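You operate a simulated robot arm through the tools that you are given. There is no shell and no other tool.

Carry out the task below with a simulated robot arm. There is one attempt and no reset: what you move stays moved.

TASK
Lock off the air and prove the line dead.
Fine: shut the lever, bleed to zero, padlock the lever, press TEST last; its orange pin must stay down.

It is judged by the outcome, as a careful person would: the job done as asked, and still so three seconds after it is handed in. It fails if anything else is knocked over, pushed out of place, dropped, spilled or broken.

THE ROBOT
A 7-joint arm with a two-finger parallel gripper, fixed in place. Base frame: the origin is at the foot of the arm, x ahead of it, y to its left, z up. Lengths are in mm, angles in degrees, forces in N, time in s.
Its first joint turns from -166.0 to 166.0 degrees. Payload 4.4 kg.
The TCP is the grasp point between the finger pads, 23 mm short of the fingertips. In the tool frame z runs along the fingers and y along their closing line. Largest opening 94 mm; finger width 38, thickness 10; the body of the gripper, 54 by 96 mm, starts 39 mm behind the TCP.
Orientation is told as [roll, pitch, yaw] about the base's x, y, z axes, in that order, counted from this pose: with the fingers straight down and closing along the base's y, the tool's x points along the base's -x, its y along +y and its z along -z.

THE INTERFACE
- The arm moves only by the tool send_rows. Its argument "steps" is text: rows parted by semicolons, each of 7 numbers parted by spaces: the turn, a rotation vector about the tool's x, y, z in units of 120 degrees (1.0 is 120 degrees), then the shift along the tool's x, y, z in units of 300 mm (1.0 is 300 mm), then the finger opening in mm, from 0 to 94. In form: wx wy wz dx dy dz grip; .... A call has 1 to 20 rows; each row is the pose to reach, as a shift and turn from the pose commanded when the call began, along the tool's axes at that moment. A call with a number of a shift or a turn outside -1 to 1 is refused whole. A row lasts 0.2 s, in which the tool goes at most 50 mm and 8.6 degrees; a call with a longer step from one row to the next is refused whole, and so is a gripper value outside its range. Where a pose cannot be reached the arm comes as near as it can. A force on the tool above 90 N (or 10 N above the force at the start of the call, whichever is more), or a blocked arm, ends the call early, and 0.2 s more pass. The fingers move at their own pace (about 72 mm/s each) and stop on an object; they squeeze with about 22 N. The grip force told is the motor's: it shows also when the fingers shut on nothing. Time passes only in rows, and 0.2 s behind the last, so rows that repeat a pose let the fingers close. The reply holds the time, the measured pose of the TCP, the force on the tool along the base axes, the opening and the grip force, in the units named above and with some noise, with the torque about the TCP (base axes, N m) and any sound that the robot's microphone picked up.
- Cameras (640 x 400 px; columns grow to the right, rows downward): "scene" is fixed at [50.3, -649.1, 1167.5]; the picture's right is [0.47, -0.88, 0.00], its down [-0.24, -0.13, -0.96] and it looks along [0.85, 0.46, -0.27] (base axes); focal length 358 px, centre (320, 200). "wrist" rides on the gripper at [86, 16, -75] in the tool frame; the picture's right is [-0.18, 0.98, 0.00], its down [-0.58, -0.11, -0.81] and it looks along [-0.79, -0.15, 0.59] (tool axes); focal length 243 px, centre (320, 200). There is no depth. A picture from a camera that has moved, and an enlarged one, comes with that camera's place and axes in the base frame and with its lens.
- snapshot(camera): a new picture of that camera. No time passes.
- close_up(camera, box): a new picture of the part [left, top, right, bottom] of that camera's present view, enlarged. No time passes.
- sign_off(): hands the job in; it is judged then, once.

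Nothing tells you positions but the pictures and the camera data. Unless the task says otherwise, let go and move clear before handing in.

The tools are called after ">>>" as a command line: name --argument value ..., lists and objects as JSON in quotes. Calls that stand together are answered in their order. send_rows: Moves the arm, as the interface text tells. Its arguments: {"type":"object","properties":{"steps":{"type":"string"}},"required":["steps"]} The other tools are called the same way: snapshot (camera) takes a picture; close_up (camera, box) takes an enlarged picture of a part of a camera's view; sign_off () hands the job in.

At the start:

```text
t: 0.0
ee_pos: [882.4, 89.4, 1027.1]
ee_rot: [0.1, -0.1, 0.0]
wrist_force: [0.3, -0.2, 0.2]
ft_torque: [0.0, 0.04, 0.03]
opening: 94.1
grip_force: 0.1
```

scene: 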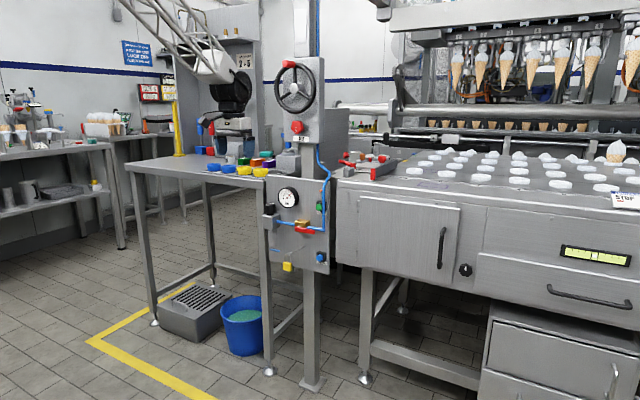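
wrist: 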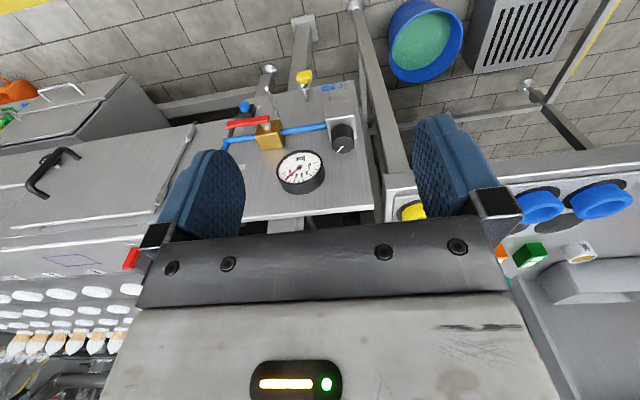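

I see a pneumatic panel on a post with a gauge, a blue air line with a red lever valve, and coloured items on a table beside it. I'll take enlarged pictures to identify the parts before moving.

>>> close_up --camera "scene" --box '[240, 170, 350, 280]'

>>> close_up --camera "scene" --box '[180, 120, 400, 260]'

>>> close_up --camera "wrist" --box '[200, 60, 400, 220]'

>>> close_up --camera "scene" --box '[180, 130, 300, 200]'

```text
3.64 times, centred on (295, 225) of scene
camera zoom: at [50.3, -649.1, 1167.5], right [0.47, -0.88, 0.0], down [-0.24, -0.13, -0.96], along [0.85, 0.46, -0.27], focal length 1300 px, centre (411, 109)
```

zoom: 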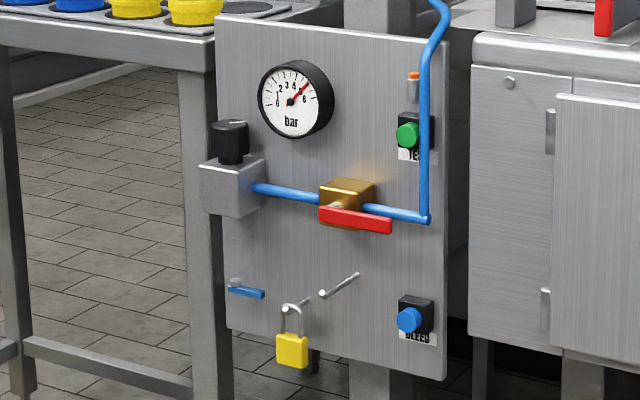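

```text
2.86 times, centred on (290, 190) of scene
camera zoom: at [50.3, -649.1, 1167.5], right [0.47, -0.88, 0.0], down [-0.24, -0.13, -0.96], along [0.85, 0.46, -0.27], focal length 1022 px, centre (406, 229)
```

zoom: 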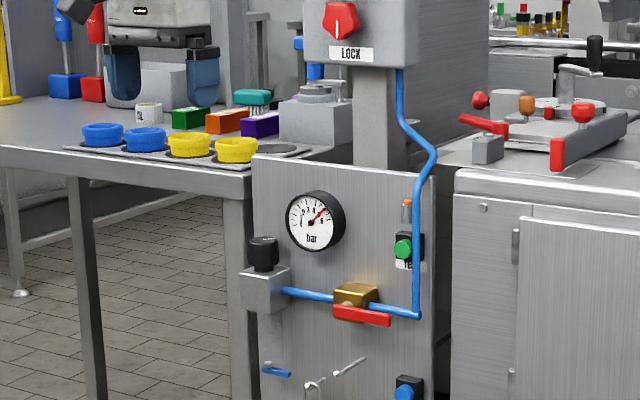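

```text
2.50 times, centred on (300, 140) of wrist
camera zoom: at [795.8, 106.3, 1101.6], right [0.18, 0.98, 0.0], down [0.58, -0.11, 0.81], along [0.79, -0.15, -0.59], focal length 606 px, centre (370, 350)
```

zoom: 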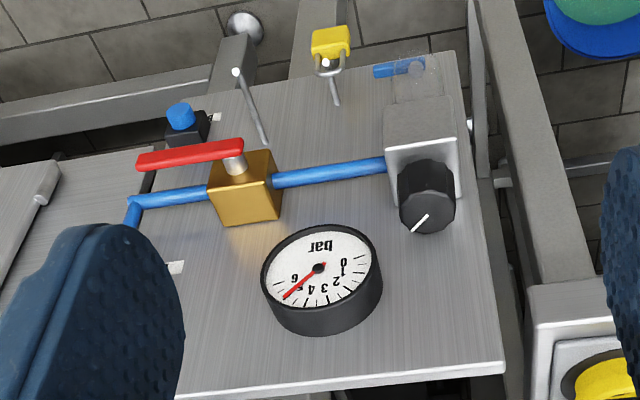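

```text
5.33 times, centred on (240, 165) of scene
camera zoom: at [50.3, -649.1, 1167.5], right [0.47, -0.88, 0.0], down [-0.24, -0.13, -0.96], along [0.85, 0.46, -0.27], focal length 1907 px, centre (747, 387)
```

zoom: 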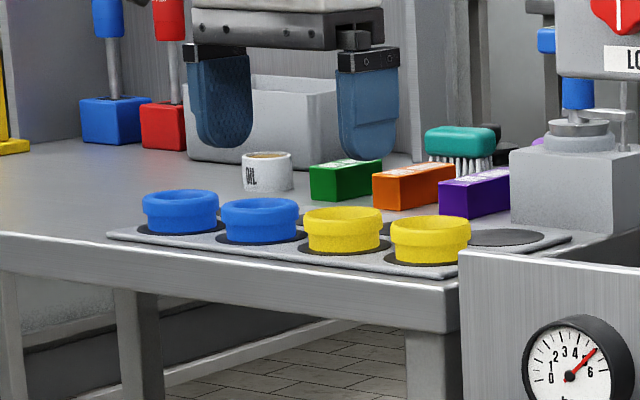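

The panel works out as a vertical plate at x≈1079 facing the robot. It spans y from about -129 to 128 and z from about 570 to 910, with the gauge near [1055, 25, 839] reading about 5.5 bar. I'll zoom in further on the lever, padlock, pins and buttons.

>>> close_up --camera "scene" --box '[280, 215, 330, 247]'

>>> close_up --camera "scene" --box '[295, 180, 327, 200]'

>>> close_up --camera "scene" --box '[270, 240, 325, 275]'

>>> close_up --camera "scene" --box '[297, 192, 329, 218]'

>>> close_up --camera "wrist" --box '[220, 65, 345, 145]'

>>> close_up --camera "scene" --box '[270, 50, 340, 150]'

```text
12.50 times, centred on (305, 231) of scene
camera zoom: at [50.3, -649.1, 1167.5], right [0.47, -0.88, 0.0], down [-0.24, -0.13, -0.96], along [0.85, 0.46, -0.27], focal length 4470 px, centre (508, -188)
```

zoom: 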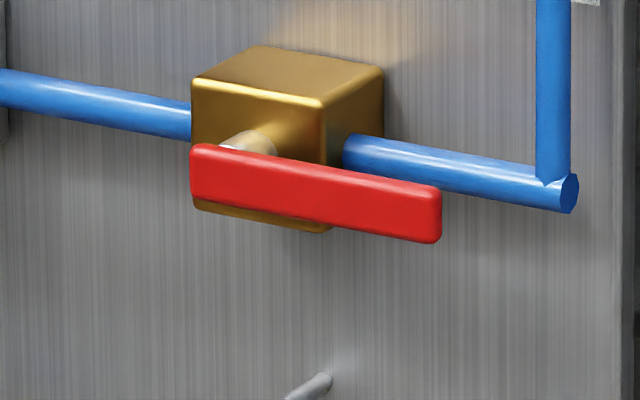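

```text
16.00 times, centred on (311, 190) of scene
camera zoom: at [50.3, -649.1, 1167.5], right [0.47, -0.88, 0.0], down [-0.24, -0.13, -0.96], along [0.85, 0.46, -0.27], focal length 5721 px, centre (464, 360)
```

zoom: 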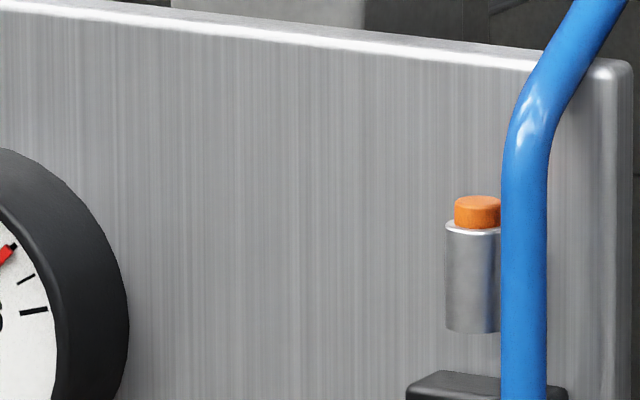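

```text
11.43 times, centred on (298, 258) of scene
camera zoom: at [50.3, -649.1, 1167.5], right [0.47, -0.88, 0.0], down [-0.24, -0.13, -0.96], along [0.85, 0.46, -0.27], focal length 4086 px, centre (577, -457)
```

zoom: 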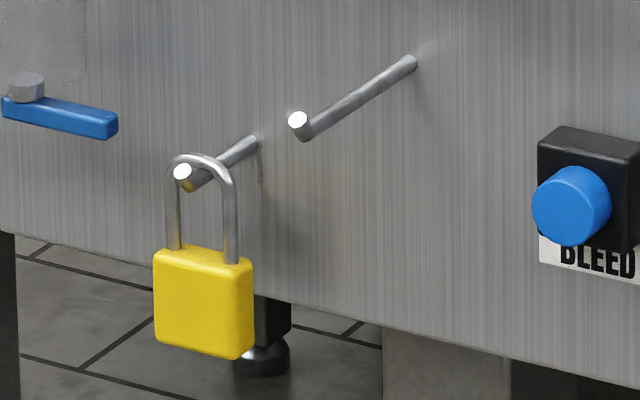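

```text
15.38 times, centred on (313, 205) of scene
camera zoom: at [50.3, -649.1, 1167.5], right [0.47, -0.88, 0.0], down [-0.24, -0.13, -0.96], along [0.85, 0.46, -0.27], focal length 5501 px, centre (428, 123)
```

zoom: 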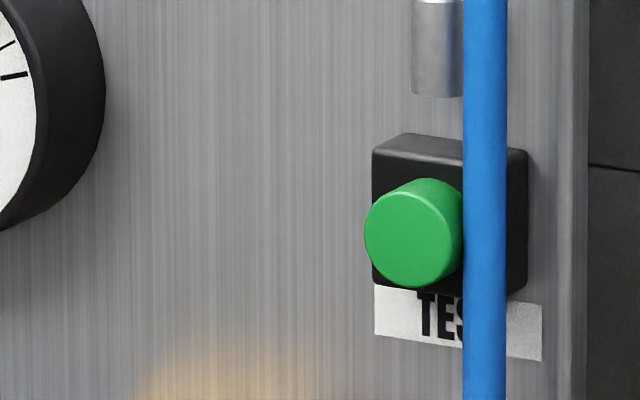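

```text
5.00 times, centred on (282, 105) of wrist
camera zoom: at [795.8, 106.3, 1101.6], right [0.18, 0.98, 0.0], down [0.58, -0.11, 0.81], along [0.79, -0.15, -0.59], focal length 1213 px, centre (508, 675)
```

zoom: 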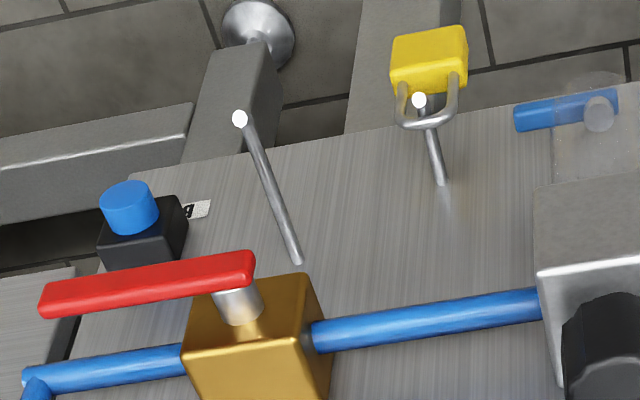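

```text
4.00 times, centred on (305, 100) of scene
camera zoom: at [50.3, -649.1, 1167.5], right [0.47, -0.88, 0.0], down [-0.24, -0.13, -0.96], along [0.85, 0.46, -0.27], focal length 1430 px, centre (380, 600)
```

zoom: 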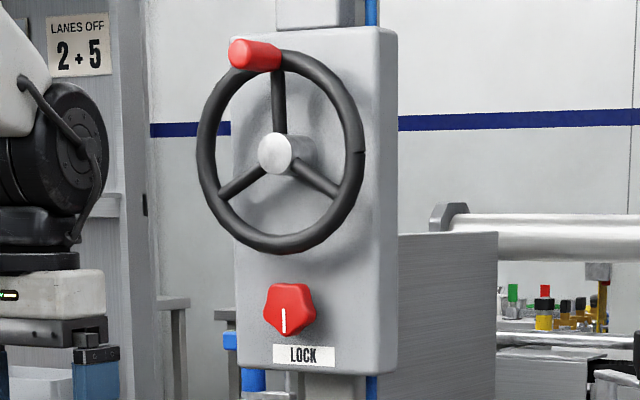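

The lever's pivot is near y≈-34, z≈746 and it lies open along the pipe. A long lock peg sits straight below it, and the padlock hangs on a storage peg near [1038, 25, 634]. BLEED is near [1050, -103, 640] and TEST near [1050, -105, 824]. First I'll start tilting the tool toward the panel and moving it into the free space in front.

>>> send_rows --steps "0 -0.07 0 0.02 -0.06 0.03 60; 0 -0.14 0 0.04 -0.12 0.06 30; 0 -0.21 0 0.06 -0.18 0.09 0; 0 -0.28 0 0.08 -0.24 0.12 0; 0 -0.35 0 0.1 -0.3 0.15 0"

>>> snapshot --camera "scene"

>>> snapshot --camera "wrist"

```text
t: 1.2
ee_pos: [853.3, -0.0, 982.2]
ee_rot: [-0.1, -42.1, 0.1]
wrist_force: [-1.1, -0.3, -0.4]
ft_torque: [0.05, -0.02, 0.02]
opening: 0.0
grip_force: 21.8
```

```text
taken
```

scene: 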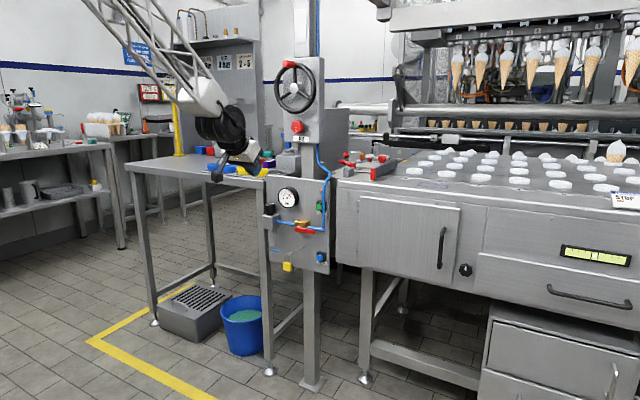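

```text
taken
camera wrist: at [737.8, 15.0, 979.0], right [0.14, 0.98, 0.12], down [-0.11, -0.11, 0.99], along [0.98, -0.15, 0.09], focal length 243 px, centre (320, 200)
```

wrist: 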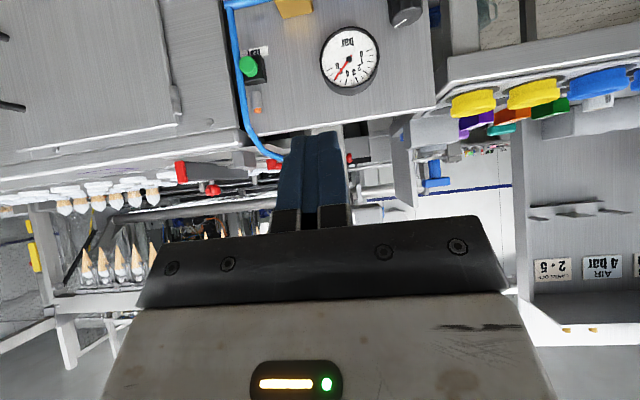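

The tilt went the right way. I'll finish rotating until the fingers point straight at the panel, and bring the tool in front of the lever tip at a safe distance.

>>> send_rows --steps "0 -0.0667 0 0.042 -0.052 0.061 0; 0 -0.1333 0 0.084 -0.104 0.122 0; 0 -0.2 0 0.126 -0.157 0.183 0; 0 -0.2667 0 0.168 -0.209 0.243 0; 0 -0.3333 0 0.21 -0.261 0.304 0; 0 -0.4 0 0.252 -0.313 0.365 0"

>>> snapshot --camera "scene"

>>> snapshot --camera "wrist"

```text
t: 2.8
ee_pos: [859.4, -75.7, 839.1]
ee_rot: [-52.6, -83.0, 67.8]
wrist_force: [0.3, -0.5, 0.5]
ft_torque: [-0.04, -0.02, 0.02]
opening: 0.1
grip_force: 22.3
out of reach, approached as far as the arm can: row 2, 3, 4, 5, 6
stopped in row 6: the arm was blocked; the commanded pose is now the measured one
```

```text
taken
```

scene: 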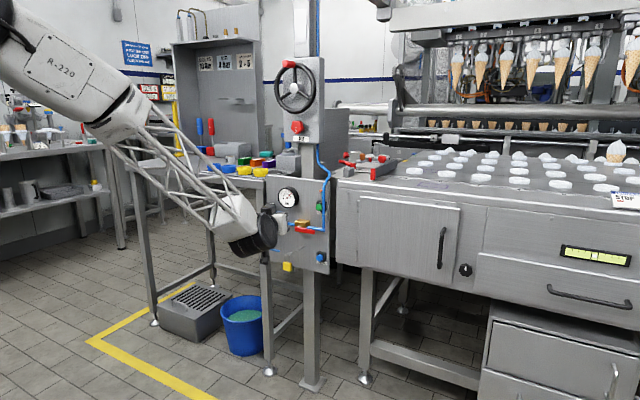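

```text
taken
camera wrist: at [778.7, -89.0, 757.0], right [-0.25, 0.96, 0.09], down [-0.72, -0.25, 0.65], along [0.65, 0.1, 0.76], focal length 243 px, centre (320, 200)
```

wrist: 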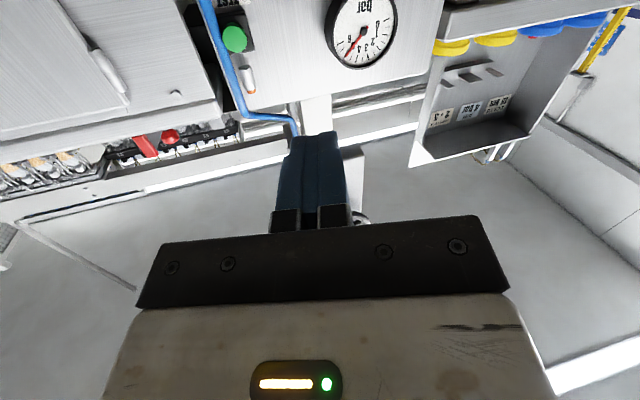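

The arm hit a joint limit short of fully horizontal and ended up yawed about 15°. I'll go back to a clean tilt of about -50° with no yaw, which should be enough for the lever and buttons, and check it at working height.

>>> send_rows --steps "0.0206 0.0605 0.0185 0 0 0 0; 0.0412 0.121 0.037 0 0 0 0; 0.0618 0.1815 0.0555 0 0 0 0; 0.0824 0.242 0.074 0 0 0 0; 0.103 0.3025 0.0925 0 0 0 0; 0.103 0.3025 0.0925 0 0 0 0"

>>> snapshot --camera "scene"

>>> snapshot --camera "wrist"

```text
t: 4.2
ee_pos: [859.8, -74.5, 839.4]
ee_rot: [-0.1, -49.9, 0.1]
wrist_force: [0.2, 1.0, 0.7]
ft_torque: [0.01, -0.02, 0.03]
opening: 0.0
grip_force: 21.5
```

```text
taken
```

scene: 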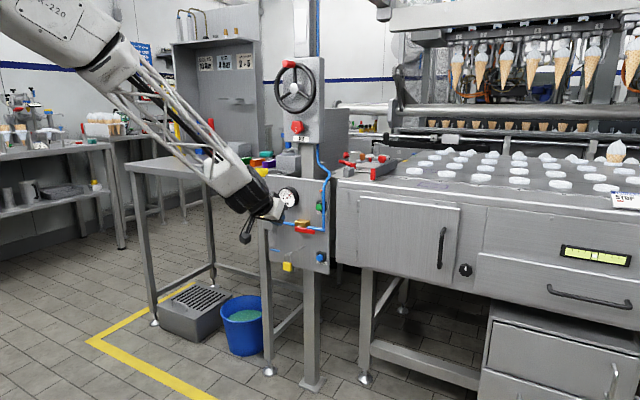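

```text
taken
camera wrist: at [746.4, -59.1, 820.5], right [0.12, 0.98, 0.14], down [-0.24, -0.11, 0.96], along [0.96, -0.15, 0.23], focal length 243 px, centre (320, 200)
```

wrist: 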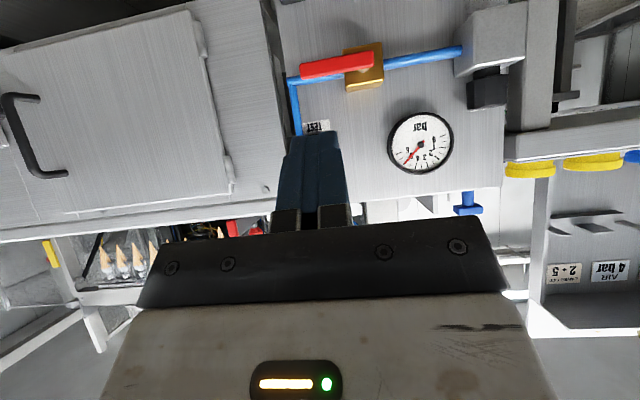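

The -50° pose was reached cleanly. I'll check how much flatter the tool can go here.

>>> send_rows --steps "0 -0.04 0 0 0 0 0; 0 -0.08 0 0 0 0 0; 0 -0.12 0 0 0 0 0"

```text
t: 5.0
ee_pos: [859.9, -75.7, 841.0]
ee_rot: [0.0, -64.4, 0.1]
wrist_force: [-1.1, -1.2, 0.8]
ft_torque: [-0.01, 0.02, 0.01]
opening: 0.0
grip_force: 21.7
```

>>> send_rows --steps "0 -0.04 0 0 0 0 0; 0 -0.08 0 0 0 0 0; 0 -0.12 0 0 0 0 0; 0 -0.16 0 0 0 0 0"

```text
t: 6.0
ee_pos: [856.6, -96.0, 841.3]
ee_rot: [1.6, -83.3, 0.1]
wrist_force: [0.3, 0.8, -1.1]
ft_torque: [-0.02, -0.03, 0.02]
opening: 0.0
grip_force: 22.4
out of reach, approached as far as the arm can: row 2, 3, 4
```

Pitch down to about -65° works with no trouble, and flatter than that starts to drift sideways. I'll use about -65° and move in front of and above the lever tip.

>>> send_rows --steps "0 0.05 0 0 0 0 0; 0 0.1 0 0 0 0 0; 0 0.155 0 0 0 0 0; 0 0.155 0 0 0 0 0"

```text
t: 7.0
ee_pos: [857.2, -98.0, 842.2]
ee_rot: [0.0, -64.9, 0.1]
wrist_force: [0.3, -0.1, 1.1]
ft_torque: [0.01, 0.02, 0.01]
opening: 0.3
grip_force: 21.9
```

I'm at about -65° pitch in front of the panel. Before touching the lever I'll take sharper views to refine the positions of the lever, valve body and TEST button.

>>> close_up --camera "wrist" --box '[240, 0, 480, 150]'

>>> snapshot --camera "wrist"

```text
2.67 times, centred on (360, 75) of wrist
camera zoom: at [752.1, -81.0, 794.0], right [0.08, 0.98, 0.17], down [-0.48, -0.11, 0.87], along [0.87, -0.15, 0.47], focal length 647 px, centre (213, 533)
```

zoom: 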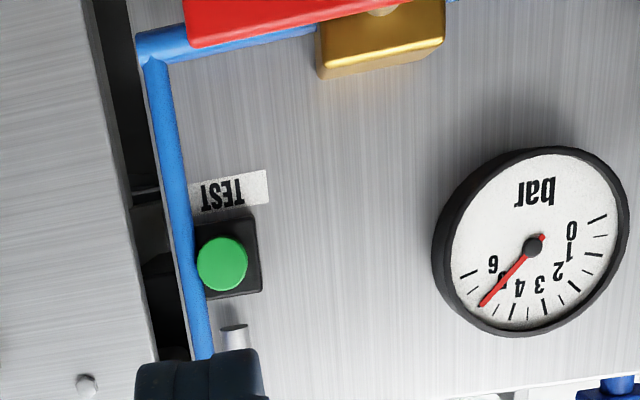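

```text
taken
camera wrist: at [752.1, -81.0, 794.0], right [0.08, 0.98, 0.17], down [-0.48, -0.11, 0.87], along [0.87, -0.15, 0.47], focal length 243 px, centre (320, 200)
```

wrist: 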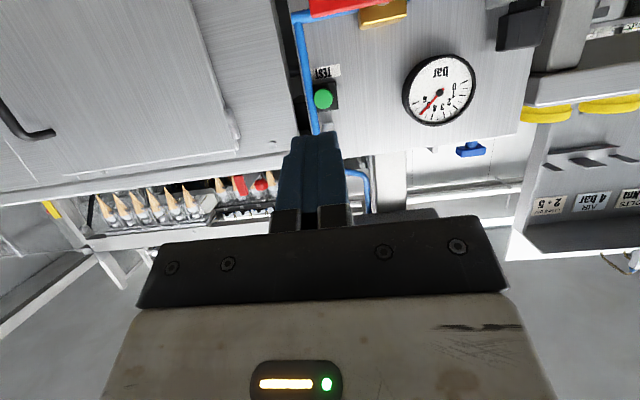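

Refined positions: TEST face centre ≈[1046, -106, 824], vertical pipe at y≈-121 with its front at x≈1052, valve body front at x≈1043 and lever front at x≈1024. Next I'll move in above the lever tip, staying short of all parts, to check reach there.

>>> send_rows --steps "0 -0.0104 0 -0.0133 0.002 0.1115 0; 0 -0.0208 0 -0.0267 0.004 0.223 0; 0 -0.0312 0 -0.04 0.006 0.3345 0; 0 -0.0417 0 -0.0533 0.007 0.446 0; 0 -0.0417 0 -0.0533 0.007 0.446 0"

>>> snapshot --camera "wrist"

>>> close_up --camera "scene" --box '[220, 160, 350, 270]'

```text
t: 8.2
ee_pos: [983.9, -95.9, 801.4]
ee_rot: [-0.1, -70.0, 0.2]
wrist_force: [-0.2, 0.3, 0.3]
ft_torque: [-0.01, -0.03, 0.01]
opening: 0.1
grip_force: 22.0
```

```text
taken
camera wrist: at [883.4, -80.1, 744.0], right [0.06, 0.98, 0.17], down [-0.56, -0.11, 0.82], along [0.83, -0.15, 0.54], focal length 243 px, centre (320, 200)
```

wrist: 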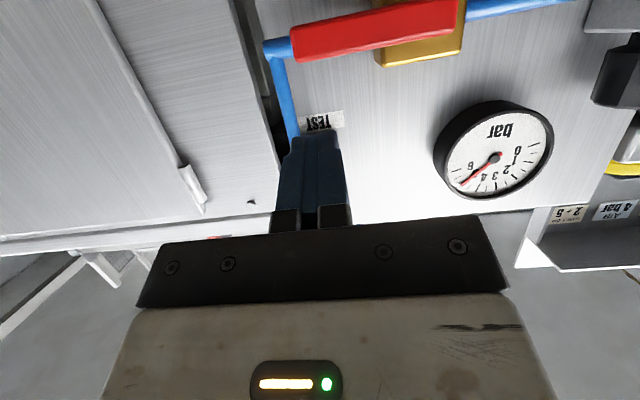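

```text
3.64 times, centred on (285, 215) of scene
camera zoom: at [50.3, -649.1, 1167.5], right [0.47, -0.88, 0.0], down [-0.24, -0.13, -0.96], along [0.85, 0.46, -0.27], focal length 1300 px, centre (447, 146)
```

zoom: 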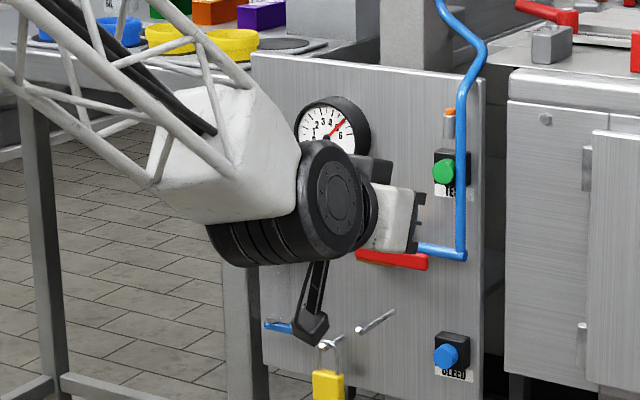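

Reached at -70° with room to spare. I'll take one more close look at the lever against the fingers before touching it.

>>> close_up --camera "wrist" --box '[250, 0, 410, 100]'

>>> close_up --camera "wrist" --box '[260, 90, 360, 240]'

```text
4.00 times, centred on (330, 50) of wrist
camera zoom: at [883.4, -80.1, 744.0], right [0.06, 0.98, 0.17], down [-0.56, -0.11, 0.82], along [0.83, -0.15, 0.54], focal length 970 px, centre (280, 800)
```

zoom: 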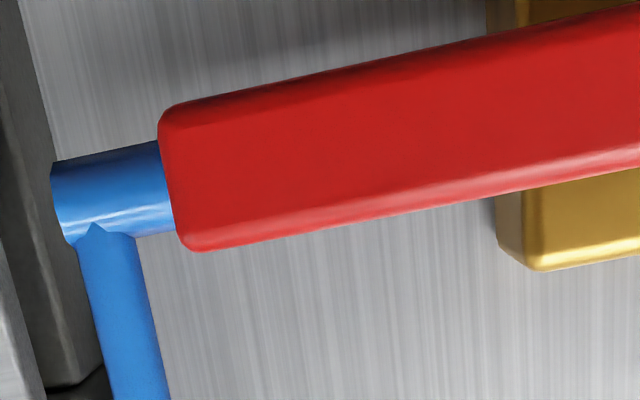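

```text
2.67 times, centred on (310, 165) of wrist
camera zoom: at [883.4, -80.1, 744.0], right [0.06, 0.98, 0.17], down [-0.56, -0.11, 0.82], along [0.83, -0.15, 0.54], focal length 647 px, centre (347, 293)
```

zoom: 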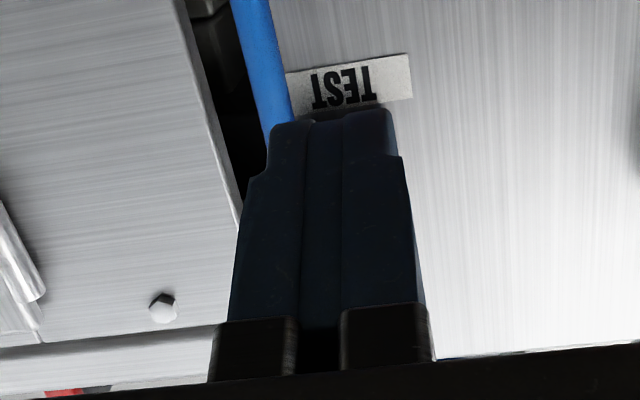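

The lever tip is at about [1022, -102, 745], and its top face is at z≈751. I'll lower the closed fingers onto the top of the lever near the tip and start pushing it down along its arc.

>>> send_rows --steps "0 0 0 -0.0044 0.0013 0.0552 0; 0 0 0 0.0004 0.003 0.110 0; 0 0 0 0.0317 0.0047 0.1215 0; 0 0 0 0.06 0.0043 0.1318 0; 0 0 0 0.0812 0.0043 0.1395 0; 0 0 0 0.1013 0.009 0.1468 0; 0 0 0 0.1213 0.0157 0.1541 0"

>>> close_up --camera "scene" --box '[250, 180, 350, 270]'

>>> snapshot --camera "wrist"

```text
t: 9.8
ee_pos: [1014.7, -90.7, 747.5]
ee_rot: [-0.1, -69.9, 0.1]
wrist_force: [-0.5, -1.0, 0.3]
ft_torque: [-0.01, -0.01, -0.01]
opening: 0.0
grip_force: 22.3
```

```text
4.44 times, centred on (300, 225) of scene
camera zoom: at [50.3, -649.1, 1167.5], right [0.47, -0.88, 0.0], down [-0.24, -0.13, -0.96], along [0.85, 0.46, -0.27], focal length 1589 px, centre (409, 89)
```

zoom: 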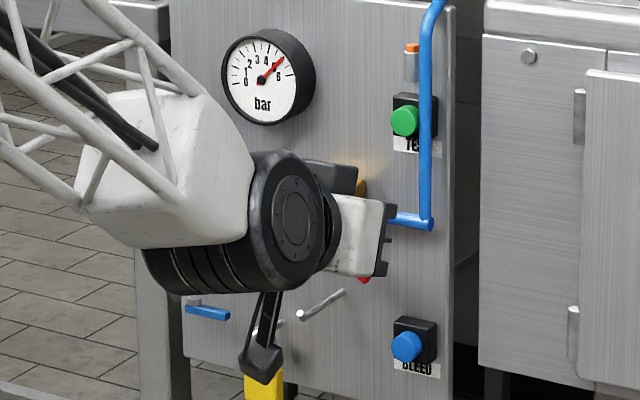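

```text
taken
camera wrist: at [914.7, -73.9, 691.5], right [0.06, 0.98, 0.17], down [-0.56, -0.11, 0.82], along [0.83, -0.15, 0.54], focal length 243 px, centre (320, 200)
```

wrist: 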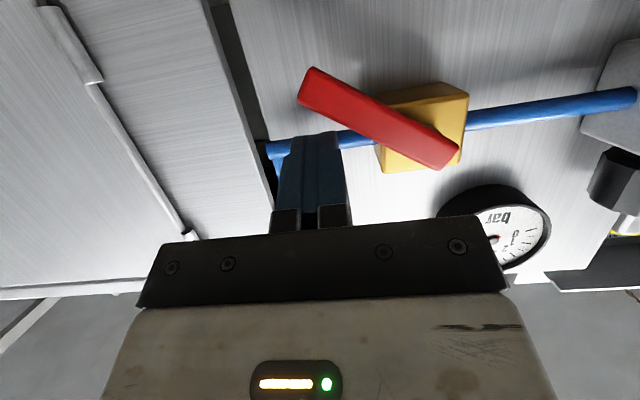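

The lever is turning freely, now about 35° down, and the force readings are low. I'll carry on along the arc to vertical, easing back slightly in x to stay clear of the valve body.

>>> send_rows --steps "0 0 0 0.0238 0.02 0.0087 0; 0 0 0 0.0424 0.0337 0.0112 0; 0 0 0 0.0613 0.0477 0.0127 0; 0 0 0 0.0763 0.0663 0.0147 0; 0 0 0 0.0912 0.0853 0.0165 0; 0 0 0 0.1 0.1083 0.018 0; 0 0 0 0.1068 0.1313 0.0186 0; 0 0 0 0.1068 0.1313 0.0186 0"

>>> snapshot --camera "wrist"

>>> close_up --camera "scene" --box '[250, 180, 350, 270]'

```text
t: 11.6
ee_pos: [1010.1, -66.2, 720.4]
ee_rot: [1.5, -69.6, 0.1]
wrist_force: [-0.3, -0.6, -0.3]
ft_torque: [-0.02, 0.02, 0.01]
opening: 0.0
grip_force: 22.1
out of reach, approached as far as the arm can: row 3, 4, 5, 6, 7, 8
```

```text
taken
camera wrist: at [908.7, -53.2, 664.5], right [0.04, 0.98, 0.18], down [-0.55, -0.13, 0.83], along [0.83, -0.13, 0.54], focal length 243 px, centre (320, 200)
```

wrist: 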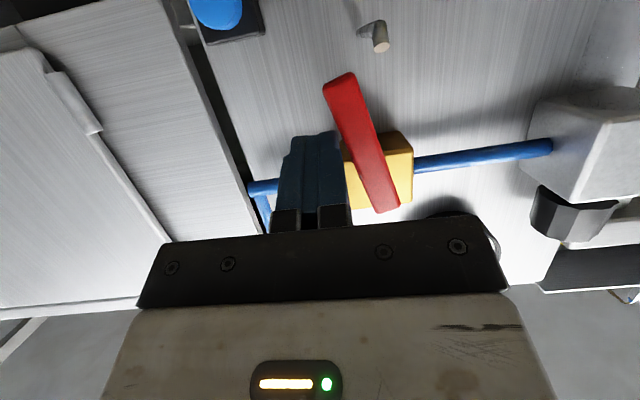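

```text
4.44 times, centred on (300, 225) of scene
camera zoom: at [50.3, -649.1, 1167.5], right [0.47, -0.88, 0.0], down [-0.24, -0.13, -0.96], along [0.85, 0.46, -0.27], focal length 1589 px, centre (409, 89)
```

zoom: 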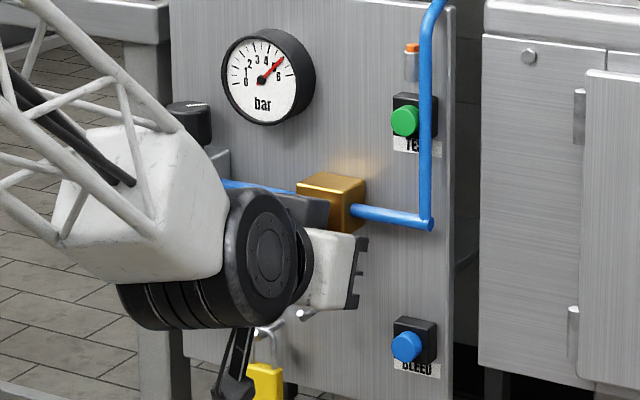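

The lever is at about 73° but the arm met its tilt limit at this height. I'll ease the pitch back to about -58° and finish pushing it sideways to vertical.

>>> send_rows --steps "0 0.035 -0.004 0 0 0 0; 0 0.07 -0.008 0.005 0 0 0; 0 0.1 -0.012 0.01 0.01 0 0; 0 0.1 -0.012 0.0148 0.025 -0.0017 0; 0 0.1 -0.012 0.0148 0.04 -0.0017 0; 0 0.1 -0.012 0.0148 0.052 -0.0017 0; 0 0.1 -0.012 0.0148 0.052 -0.0017 0"

>>> snapshot --camera "wrist"

>>> close_up --camera "scene" --box '[250, 180, 350, 270]'

```text
t: 13.2
ee_pos: [1008.1, -52.3, 714.6]
ee_rot: [-2.4, -57.9, 2.8]
wrist_force: [-3.3, -11.4, -4.9]
ft_torque: [0.04, 0.08, -0.17]
opening: 0.0
grip_force: 22.2
```

```text
taken
camera wrist: at [898.1, -38.9, 680.2], right [0.08, 0.99, 0.13], down [-0.37, -0.09, 0.92], along [0.92, -0.13, 0.36], focal length 243 px, centre (320, 200)
```

wrist: 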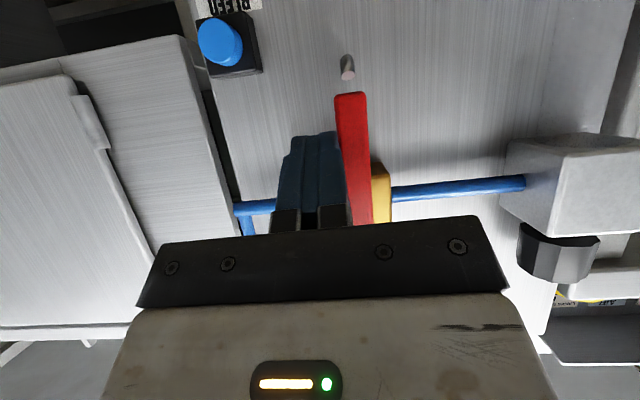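

```text
4.44 times, centred on (300, 225) of scene
camera zoom: at [50.3, -649.1, 1167.5], right [0.47, -0.88, 0.0], down [-0.24, -0.13, -0.96], along [0.85, 0.46, -0.27], focal length 1589 px, centre (409, 89)
```

zoom: 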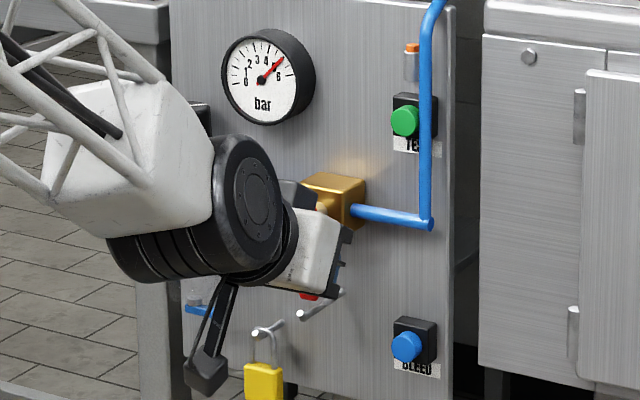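

The lever now looks vertical, and the sideways reaction of about 11 N suggests it has reached its stop. I'll back off and check it.

>>> send_rows --steps "0 0 0 0 -0.0267 0 0; 0 0 0.01 0.04 -0.0267 -0.066 0; 0 0 0.015 0.0823 -0.0267 -0.132 0; 0 0 0.02 0.1237 -0.0267 -0.198 0; 0 0 0.02 0.1237 -0.0267 -0.198 0"

>>> snapshot --camera "wrist"

>>> close_up --camera "wrist" --box '[240, 20, 440, 145]'

>>> close_up --camera "scene" --box '[250, 180, 350, 270]'

```text
t: 14.4
ee_pos: [938.0, -59.3, 715.7]
ee_rot: [1.3, -57.9, -1.6]
wrist_force: [0.2, 0.8, -0.1]
ft_torque: [0.03, 0.0, 0.03]
opening: 0.0
grip_force: 21.9
```

```text
taken
camera wrist: at [829.1, -42.2, 681.3], right [0.1, 0.98, 0.17], down [-0.38, -0.12, 0.92], along [0.92, -0.16, 0.36], focal length 243 px, centre (320, 200)
```

wrist: 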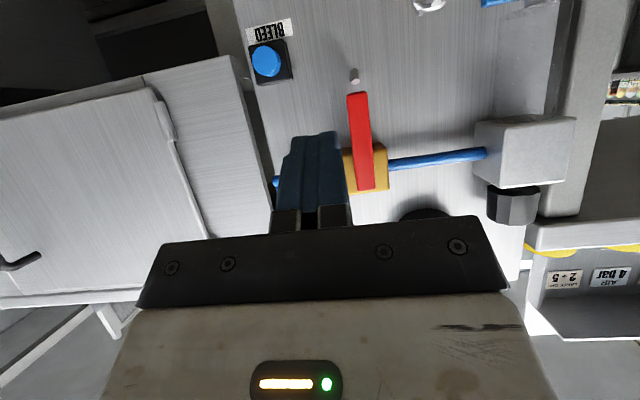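

```text
3.20 times, centred on (340, 82) of wrist
camera zoom: at [829.1, -42.2, 681.3], right [0.1, 0.98, 0.17], down [-0.38, -0.12, 0.92], along [0.92, -0.16, 0.36], focal length 776 px, centre (256, 576)
```

zoom: 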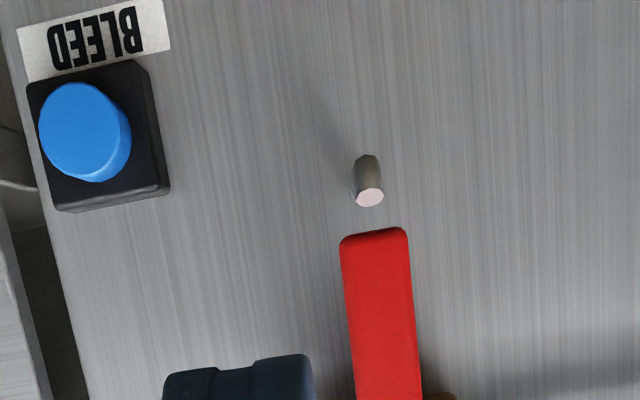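

```text
4.44 times, centred on (300, 225) of scene
camera zoom: at [50.3, -649.1, 1167.5], right [0.47, -0.88, 0.0], down [-0.24, -0.13, -0.96], along [0.85, 0.46, -0.27], focal length 1589 px, centre (409, 89)
```

zoom: 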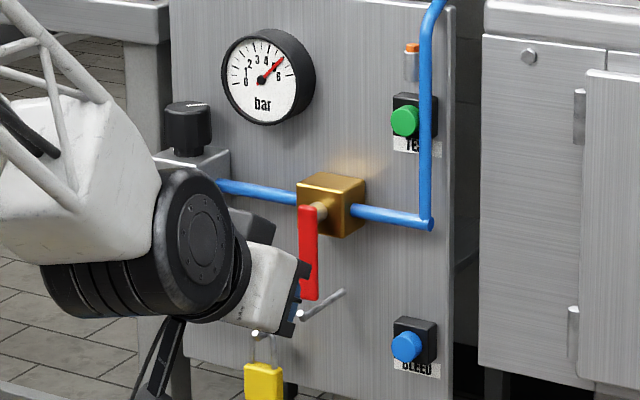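

The lever is vertical, pointing straight down at the lock peg, so the valve is shut. The gauge still reads about 5.5 bar. Next I'll move in front of the BLEED button at [1047, -105, 641].

>>> send_rows --steps "0 0.036 -0.002 0.031 -0.051 0.068 0; 0 0.072 -0.0045 0.062 -0.102 0.136 0; 0 0.108 -0.0068 0.093 -0.153 0.2037 0; 0 0.108 -0.0068 0.093 -0.153 0.2037 0"

>>> snapshot --camera "wrist"

>>> close_up --camera "scene" --box '[230, 180, 350, 280]'

```text
t: 15.4
ee_pos: [974.8, -106.9, 660.2]
ee_rot: [0.2, -45.0, -0.2]
wrist_force: [0.3, 0.4, 0.4]
ft_torque: [-0.02, 0.01, 0.0]
opening: 0.0
grip_force: 21.9
```

```text
taken
camera wrist: at [861.1, -90.1, 651.4], right [0.13, 0.98, 0.13], down [-0.16, -0.11, 0.98], along [0.98, -0.15, 0.14], focal length 243 px, centre (320, 200)
```

wrist: 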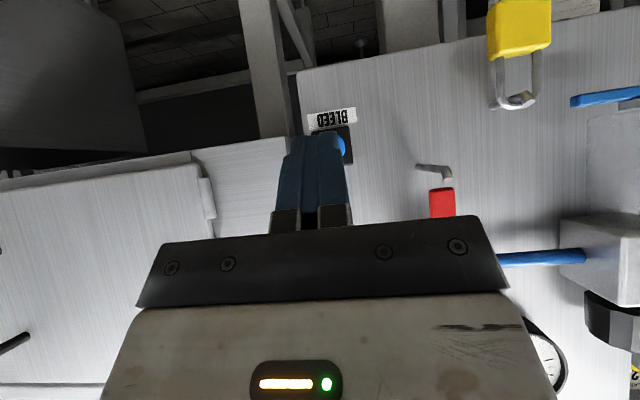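

```text
4.00 times, centred on (290, 230) of scene
camera zoom: at [50.3, -649.1, 1167.5], right [0.47, -0.88, 0.0], down [-0.24, -0.13, -0.96], along [0.85, 0.46, -0.27], focal length 1430 px, centre (440, 80)
```

zoom: 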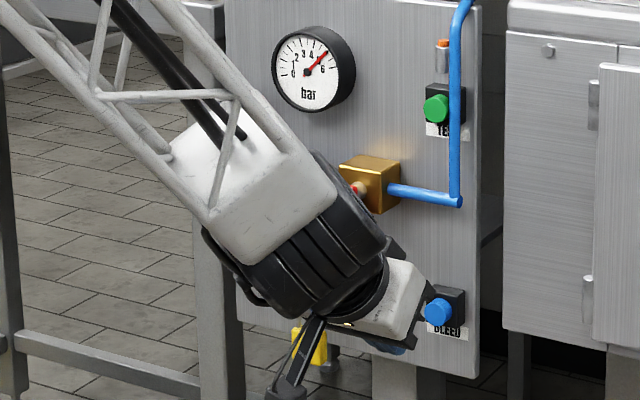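

The gauge stays visible to the scene camera from here. I'll press the BLEED button gently with the leading edge of the closed fingers.

>>> send_rows --steps "0 0 0 -0.0235 0.0025 0.0589 0; 0 0 0 -0.0471 0.005 0.1178 0; 0 0 0 -0.0565 0.005 0.1272 0; 0 0 0 -0.066 0.005 0.1367 0; 0 0 0 -0.073 0.005 0.1437 0; 0 0 0 -0.0778 0.005 0.1485 0; 0 0 0 -0.0778 0.005 0.1485 0"

>>> close_up --camera "scene" --box '[260, 180, 340, 275]'

>>> close_up --camera "wrist" --box '[260, 80, 420, 240]'

```text
t: 17.0
ee_pos: [1022.4, -105.0, 644.5]
ee_rot: [0.1, -45.0, -0.1]
wrist_force: [-1.5, -0.5, -0.5]
ft_torque: [-0.02, 0.01, -0.03]
opening: 0.0
grip_force: 21.5
```

```text
4.21 times, centred on (300, 228) of scene
camera zoom: at [50.3, -649.1, 1167.5], right [0.47, -0.88, 0.0], down [-0.24, -0.13, -0.96], along [0.85, 0.46, -0.27], focal length 1506 px, centre (404, 84)
```

zoom: 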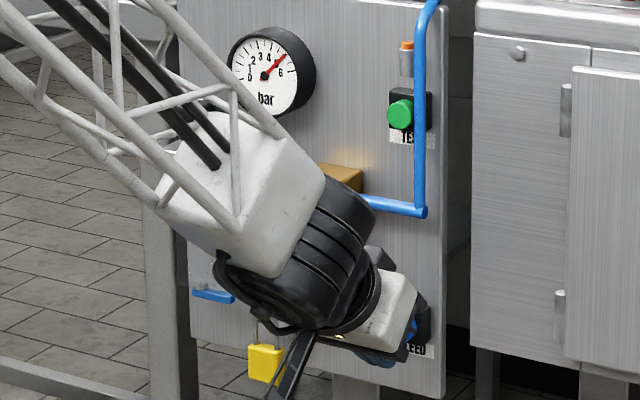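

```text
2.50 times, centred on (340, 160) of wrist
camera zoom: at [908.4, -88.6, 635.3], right [0.13, 0.98, 0.13], down [-0.16, -0.11, 0.98], along [0.98, -0.15, 0.14], focal length 606 px, centre (270, 300)
```

zoom: 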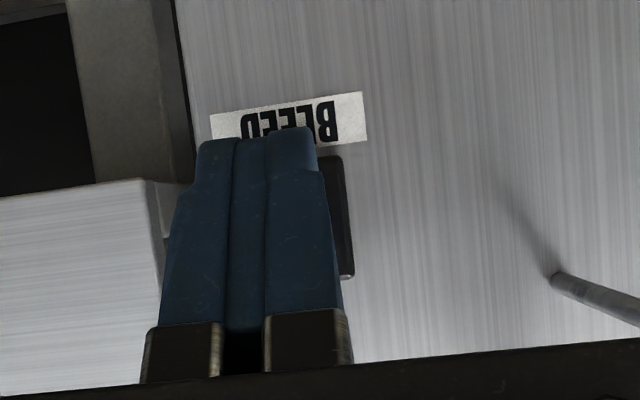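

Only slight contact so far and the gauge hasn't changed. I'll press a few millimetres further in small steps.

>>> send_rows --steps "0 0 0 -0.0047 0 0.0047 0; 0 0 0 -0.0094 0 0.0094 0; 0 0 0 -0.0094 0 0.0094 0; 0 0 0 -0.0094 0 0.0094 0"

>>> close_up --camera "scene" --box '[270, 180, 330, 215]'

```text
t: 18.0
ee_pos: [1026.6, -103.8, 645.8]
ee_rot: [0.1, -45.0, 0.0]
wrist_force: [-2.3, -0.9, 1.5]
ft_torque: [-0.02, -0.06, -0.04]
opening: 0.1
grip_force: 22.4
heard: click
```

```text
10.67 times, centred on (300, 198) of scene
camera zoom: at [50.3, -649.1, 1167.5], right [0.47, -0.88, 0.0], down [-0.24, -0.13, -0.96], along [0.85, 0.46, -0.27], focal length 3814 px, centre (533, 227)
```

zoom: 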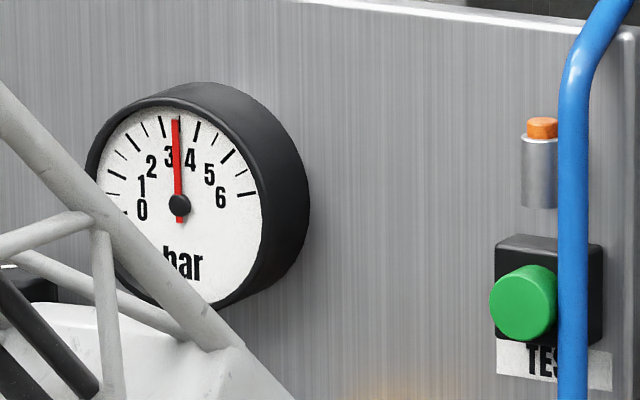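

A click, and the gauge is falling, now about 3.3 bar. I'll keep holding BLEED.

>>> send_rows --steps "0 0 0 0 0 0 0; 0 0 0 0 0 0 0; 0 0 0 0 0 0 0; 0 0 0 0 0 0 0; 0 0 0 0 0 0 0; 0 0 0 0 0 0 0; 0 0 0 0 0 0 0; 0 0 0 0 0 0 0; 0 0 0 0 0 0 0; 0 0 0 0 0 0 0"

>>> close_up --camera "scene" --box '[270, 180, 330, 215]'

```text
t: 20.2
ee_pos: [1027.8, -104.1, 645.2]
ee_rot: [0.1, -45.0, -0.1]
wrist_force: [-2.2, 1.6, 0.7]
ft_torque: [-0.02, -0.02, 0.0]
opening: 0.1
grip_force: 21.8
```

```text
10.67 times, centred on (300, 198) of scene
camera zoom: at [50.3, -649.1, 1167.5], right [0.47, -0.88, 0.0], down [-0.24, -0.13, -0.96], along [0.85, 0.46, -0.27], focal length 3814 px, centre (533, 227)
```

zoom: 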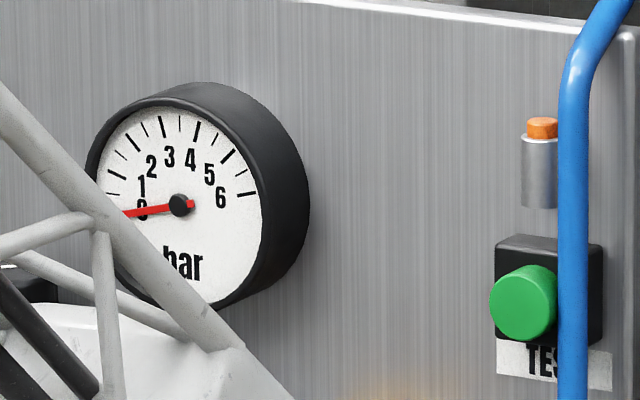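

The needle is at about zero. I'll hold a little longer to make sure, then release and check that it stays there.

>>> send_rows --steps "0 0 0 0 0 0 0; 0 0 0 0 0 0 0; 0 0 0 0 0 0 0; 0 0 0 0 0 0 0; 0 0 0 0 0 0 0; 0 0 0 0 0 0 0; 0 0 0 0 0 0 0; 0 0 0 0 0 0 0; 0 0 0 0 0 0 0; 0 0 0 0 0 0 0; 0 0 0 0 0 0 0; 0 0 0 0 0 0 0; 0 0 0 0 0 0 0; 0 0 0 0 0 0 0; 0 0 0 0 0 0 0"

>>> close_up --camera "scene" --box '[270, 180, 330, 215]'

```text
t: 23.4
ee_pos: [1026.5, -105.1, 644.3]
ee_rot: [0.1, -45.0, -0.1]
wrist_force: [-2.2, -0.8, -1.0]
ft_torque: [0.02, 0.0, 0.0]
opening: 0.1
grip_force: 22.1
```

```text
10.67 times, centred on (300, 198) of scene
camera zoom: at [50.3, -649.1, 1167.5], right [0.47, -0.88, 0.0], down [-0.24, -0.13, -0.96], along [0.85, 0.46, -0.27], focal length 3814 px, centre (533, 227)
```

zoom: 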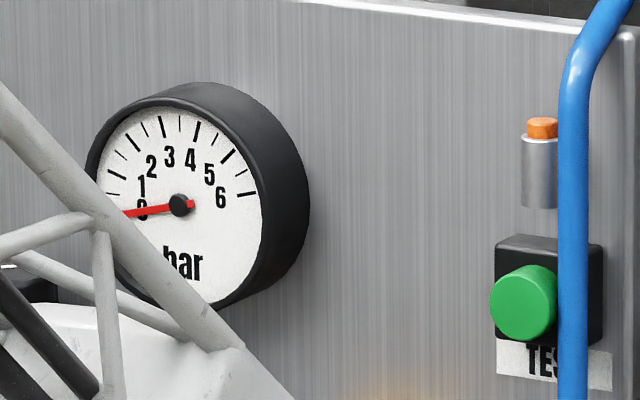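

The reading is steady at zero. I'll release BLEED, back off, and move across in front of the padlock at y≈25.

>>> send_rows --steps "0 0 0 0.04 0 -0.04 0; 0 0 0 0.1 0 -0.1 0; 0 0 0 0.165 0 -0.165 0; 0 0 0 0.2 0.13 -0.2 0; 0 0 0 0.2 0.28 -0.2 0; 0 0 0 0.2 0.433 -0.2 20; 0 0 0 0.2 0.433 -0.2 40"

>>> snapshot --camera "wrist"

>>> close_up --camera "scene" --box '[240, 170, 340, 280]'

>>> close_up --camera "scene" --box '[270, 180, 330, 215]'

```text
t: 25.0
ee_pos: [945.3, 19.4, 647.2]
ee_rot: [1.0, -44.7, -0.1]
wrist_force: [0.1, 0.2, 0.1]
ft_torque: [0.03, 0.01, -0.05]
opening: 40.1
grip_force: 0.1
out of reach, approached as far as the arm can: row 6, 7
```

```text
taken
camera wrist: at [830.7, 36.3, 639.1], right [0.12, 0.98, 0.14], down [-0.15, -0.12, 0.98], along [0.98, -0.14, 0.13], focal length 243 px, centre (320, 200)
```

wrist: 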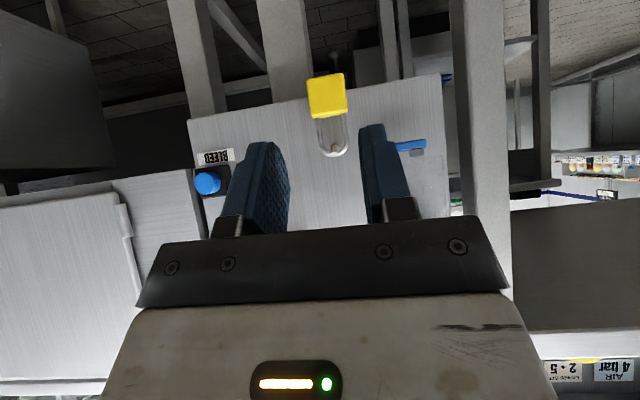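

```text
3.64 times, centred on (290, 225) of scene
camera zoom: at [50.3, -649.1, 1167.5], right [0.47, -0.88, 0.0], down [-0.24, -0.13, -0.96], along [0.85, 0.46, -0.27], focal length 1300 px, centre (429, 109)
```

zoom: 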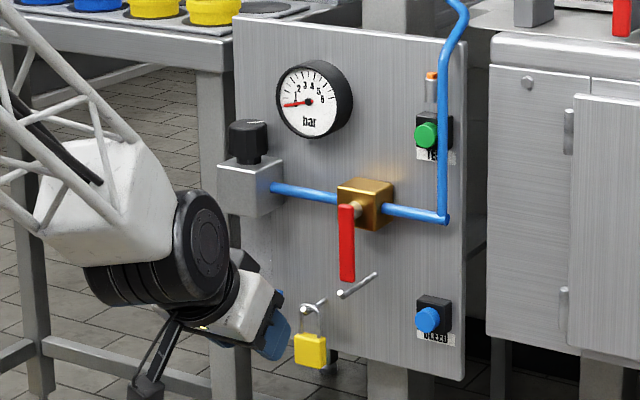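

```text
10.67 times, centred on (300, 198) of scene
camera zoom: at [50.3, -649.1, 1167.5], right [0.47, -0.88, 0.0], down [-0.24, -0.13, -0.96], along [0.85, 0.46, -0.27], focal length 3814 px, centre (533, 227)
```

zoom: 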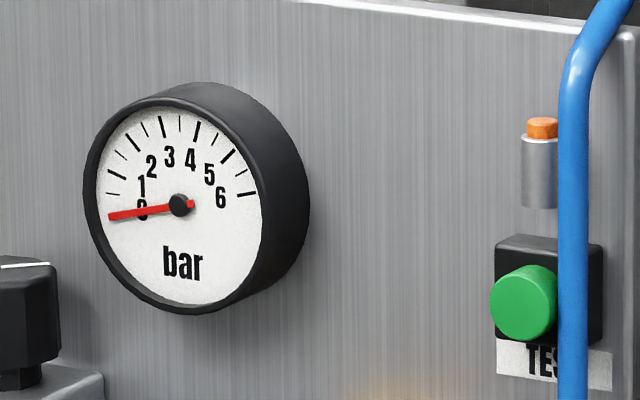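

The gauge is at zero and the lever is shut. Before handling the padlock I'll look closely at the padlock and both pegs.

>>> close_up --camera "wrist" --box '[270, 50, 390, 180]'

>>> close_up --camera "scene" --box '[315, 240, 350, 262]'

>>> close_up --camera "scene" --box '[278, 238, 308, 276]'

>>> close_up --camera "scene" --box '[286, 220, 316, 256]'

```text
3.08 times, centred on (330, 115) of wrist
camera zoom: at [830.7, 36.3, 639.1], right [0.12, 0.98, 0.14], down [-0.15, -0.12, 0.98], along [0.98, -0.14, 0.13], focal length 746 px, centre (289, 462)
```

zoom: 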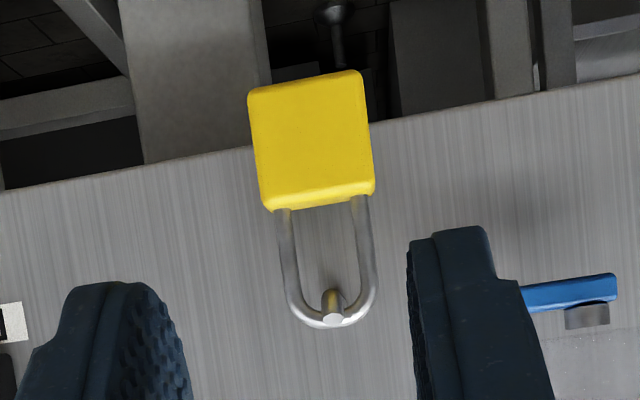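

```text
16.00 times, centred on (332, 251) of scene
camera zoom: at [50.3, -649.1, 1167.5], right [0.47, -0.88, 0.0], down [-0.24, -0.13, -0.96], along [0.85, 0.46, -0.27], focal length 5721 px, centre (120, -616)
```

zoom: 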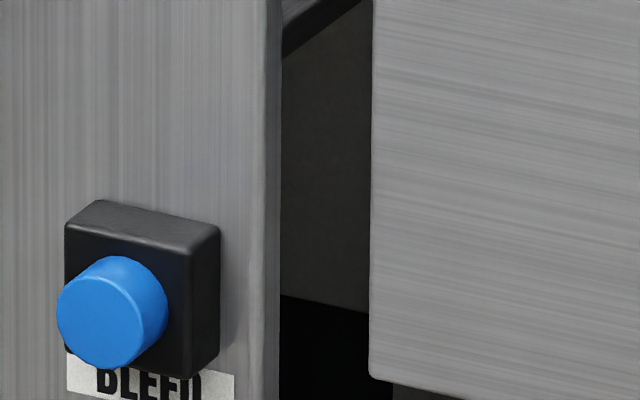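

```text
10.53 times, centred on (293, 257) of scene
camera zoom: at [50.3, -649.1, 1167.5], right [0.47, -0.88, 0.0], down [-0.24, -0.13, -0.96], along [0.85, 0.46, -0.27], focal length 3764 px, centre (604, -400)
```

zoom: 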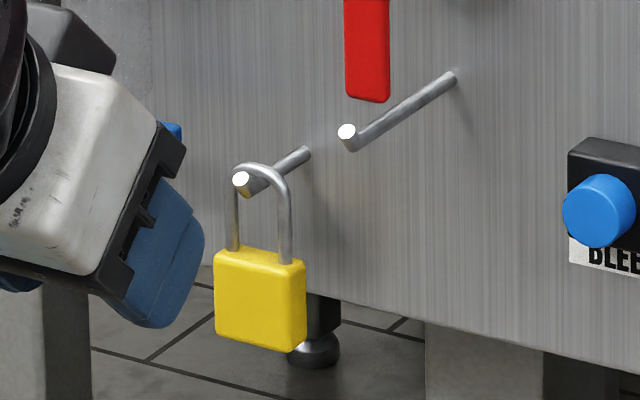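

```text
11.11 times, centred on (301, 238) of scene
camera zoom: at [50.3, -649.1, 1167.5], right [0.47, -0.88, 0.0], down [-0.24, -0.13, -0.96], along [0.85, 0.46, -0.27], focal length 3973 px, centre (531, -222)
```

zoom: 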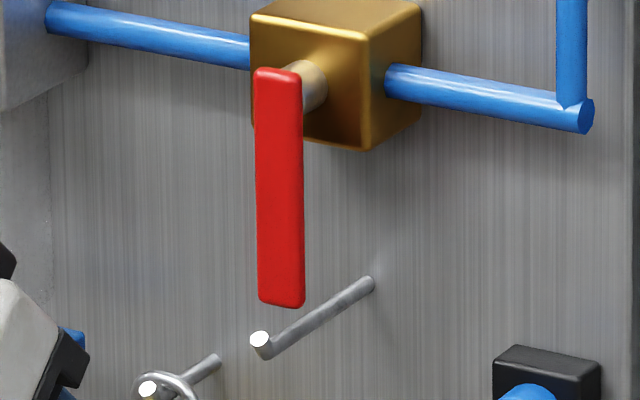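

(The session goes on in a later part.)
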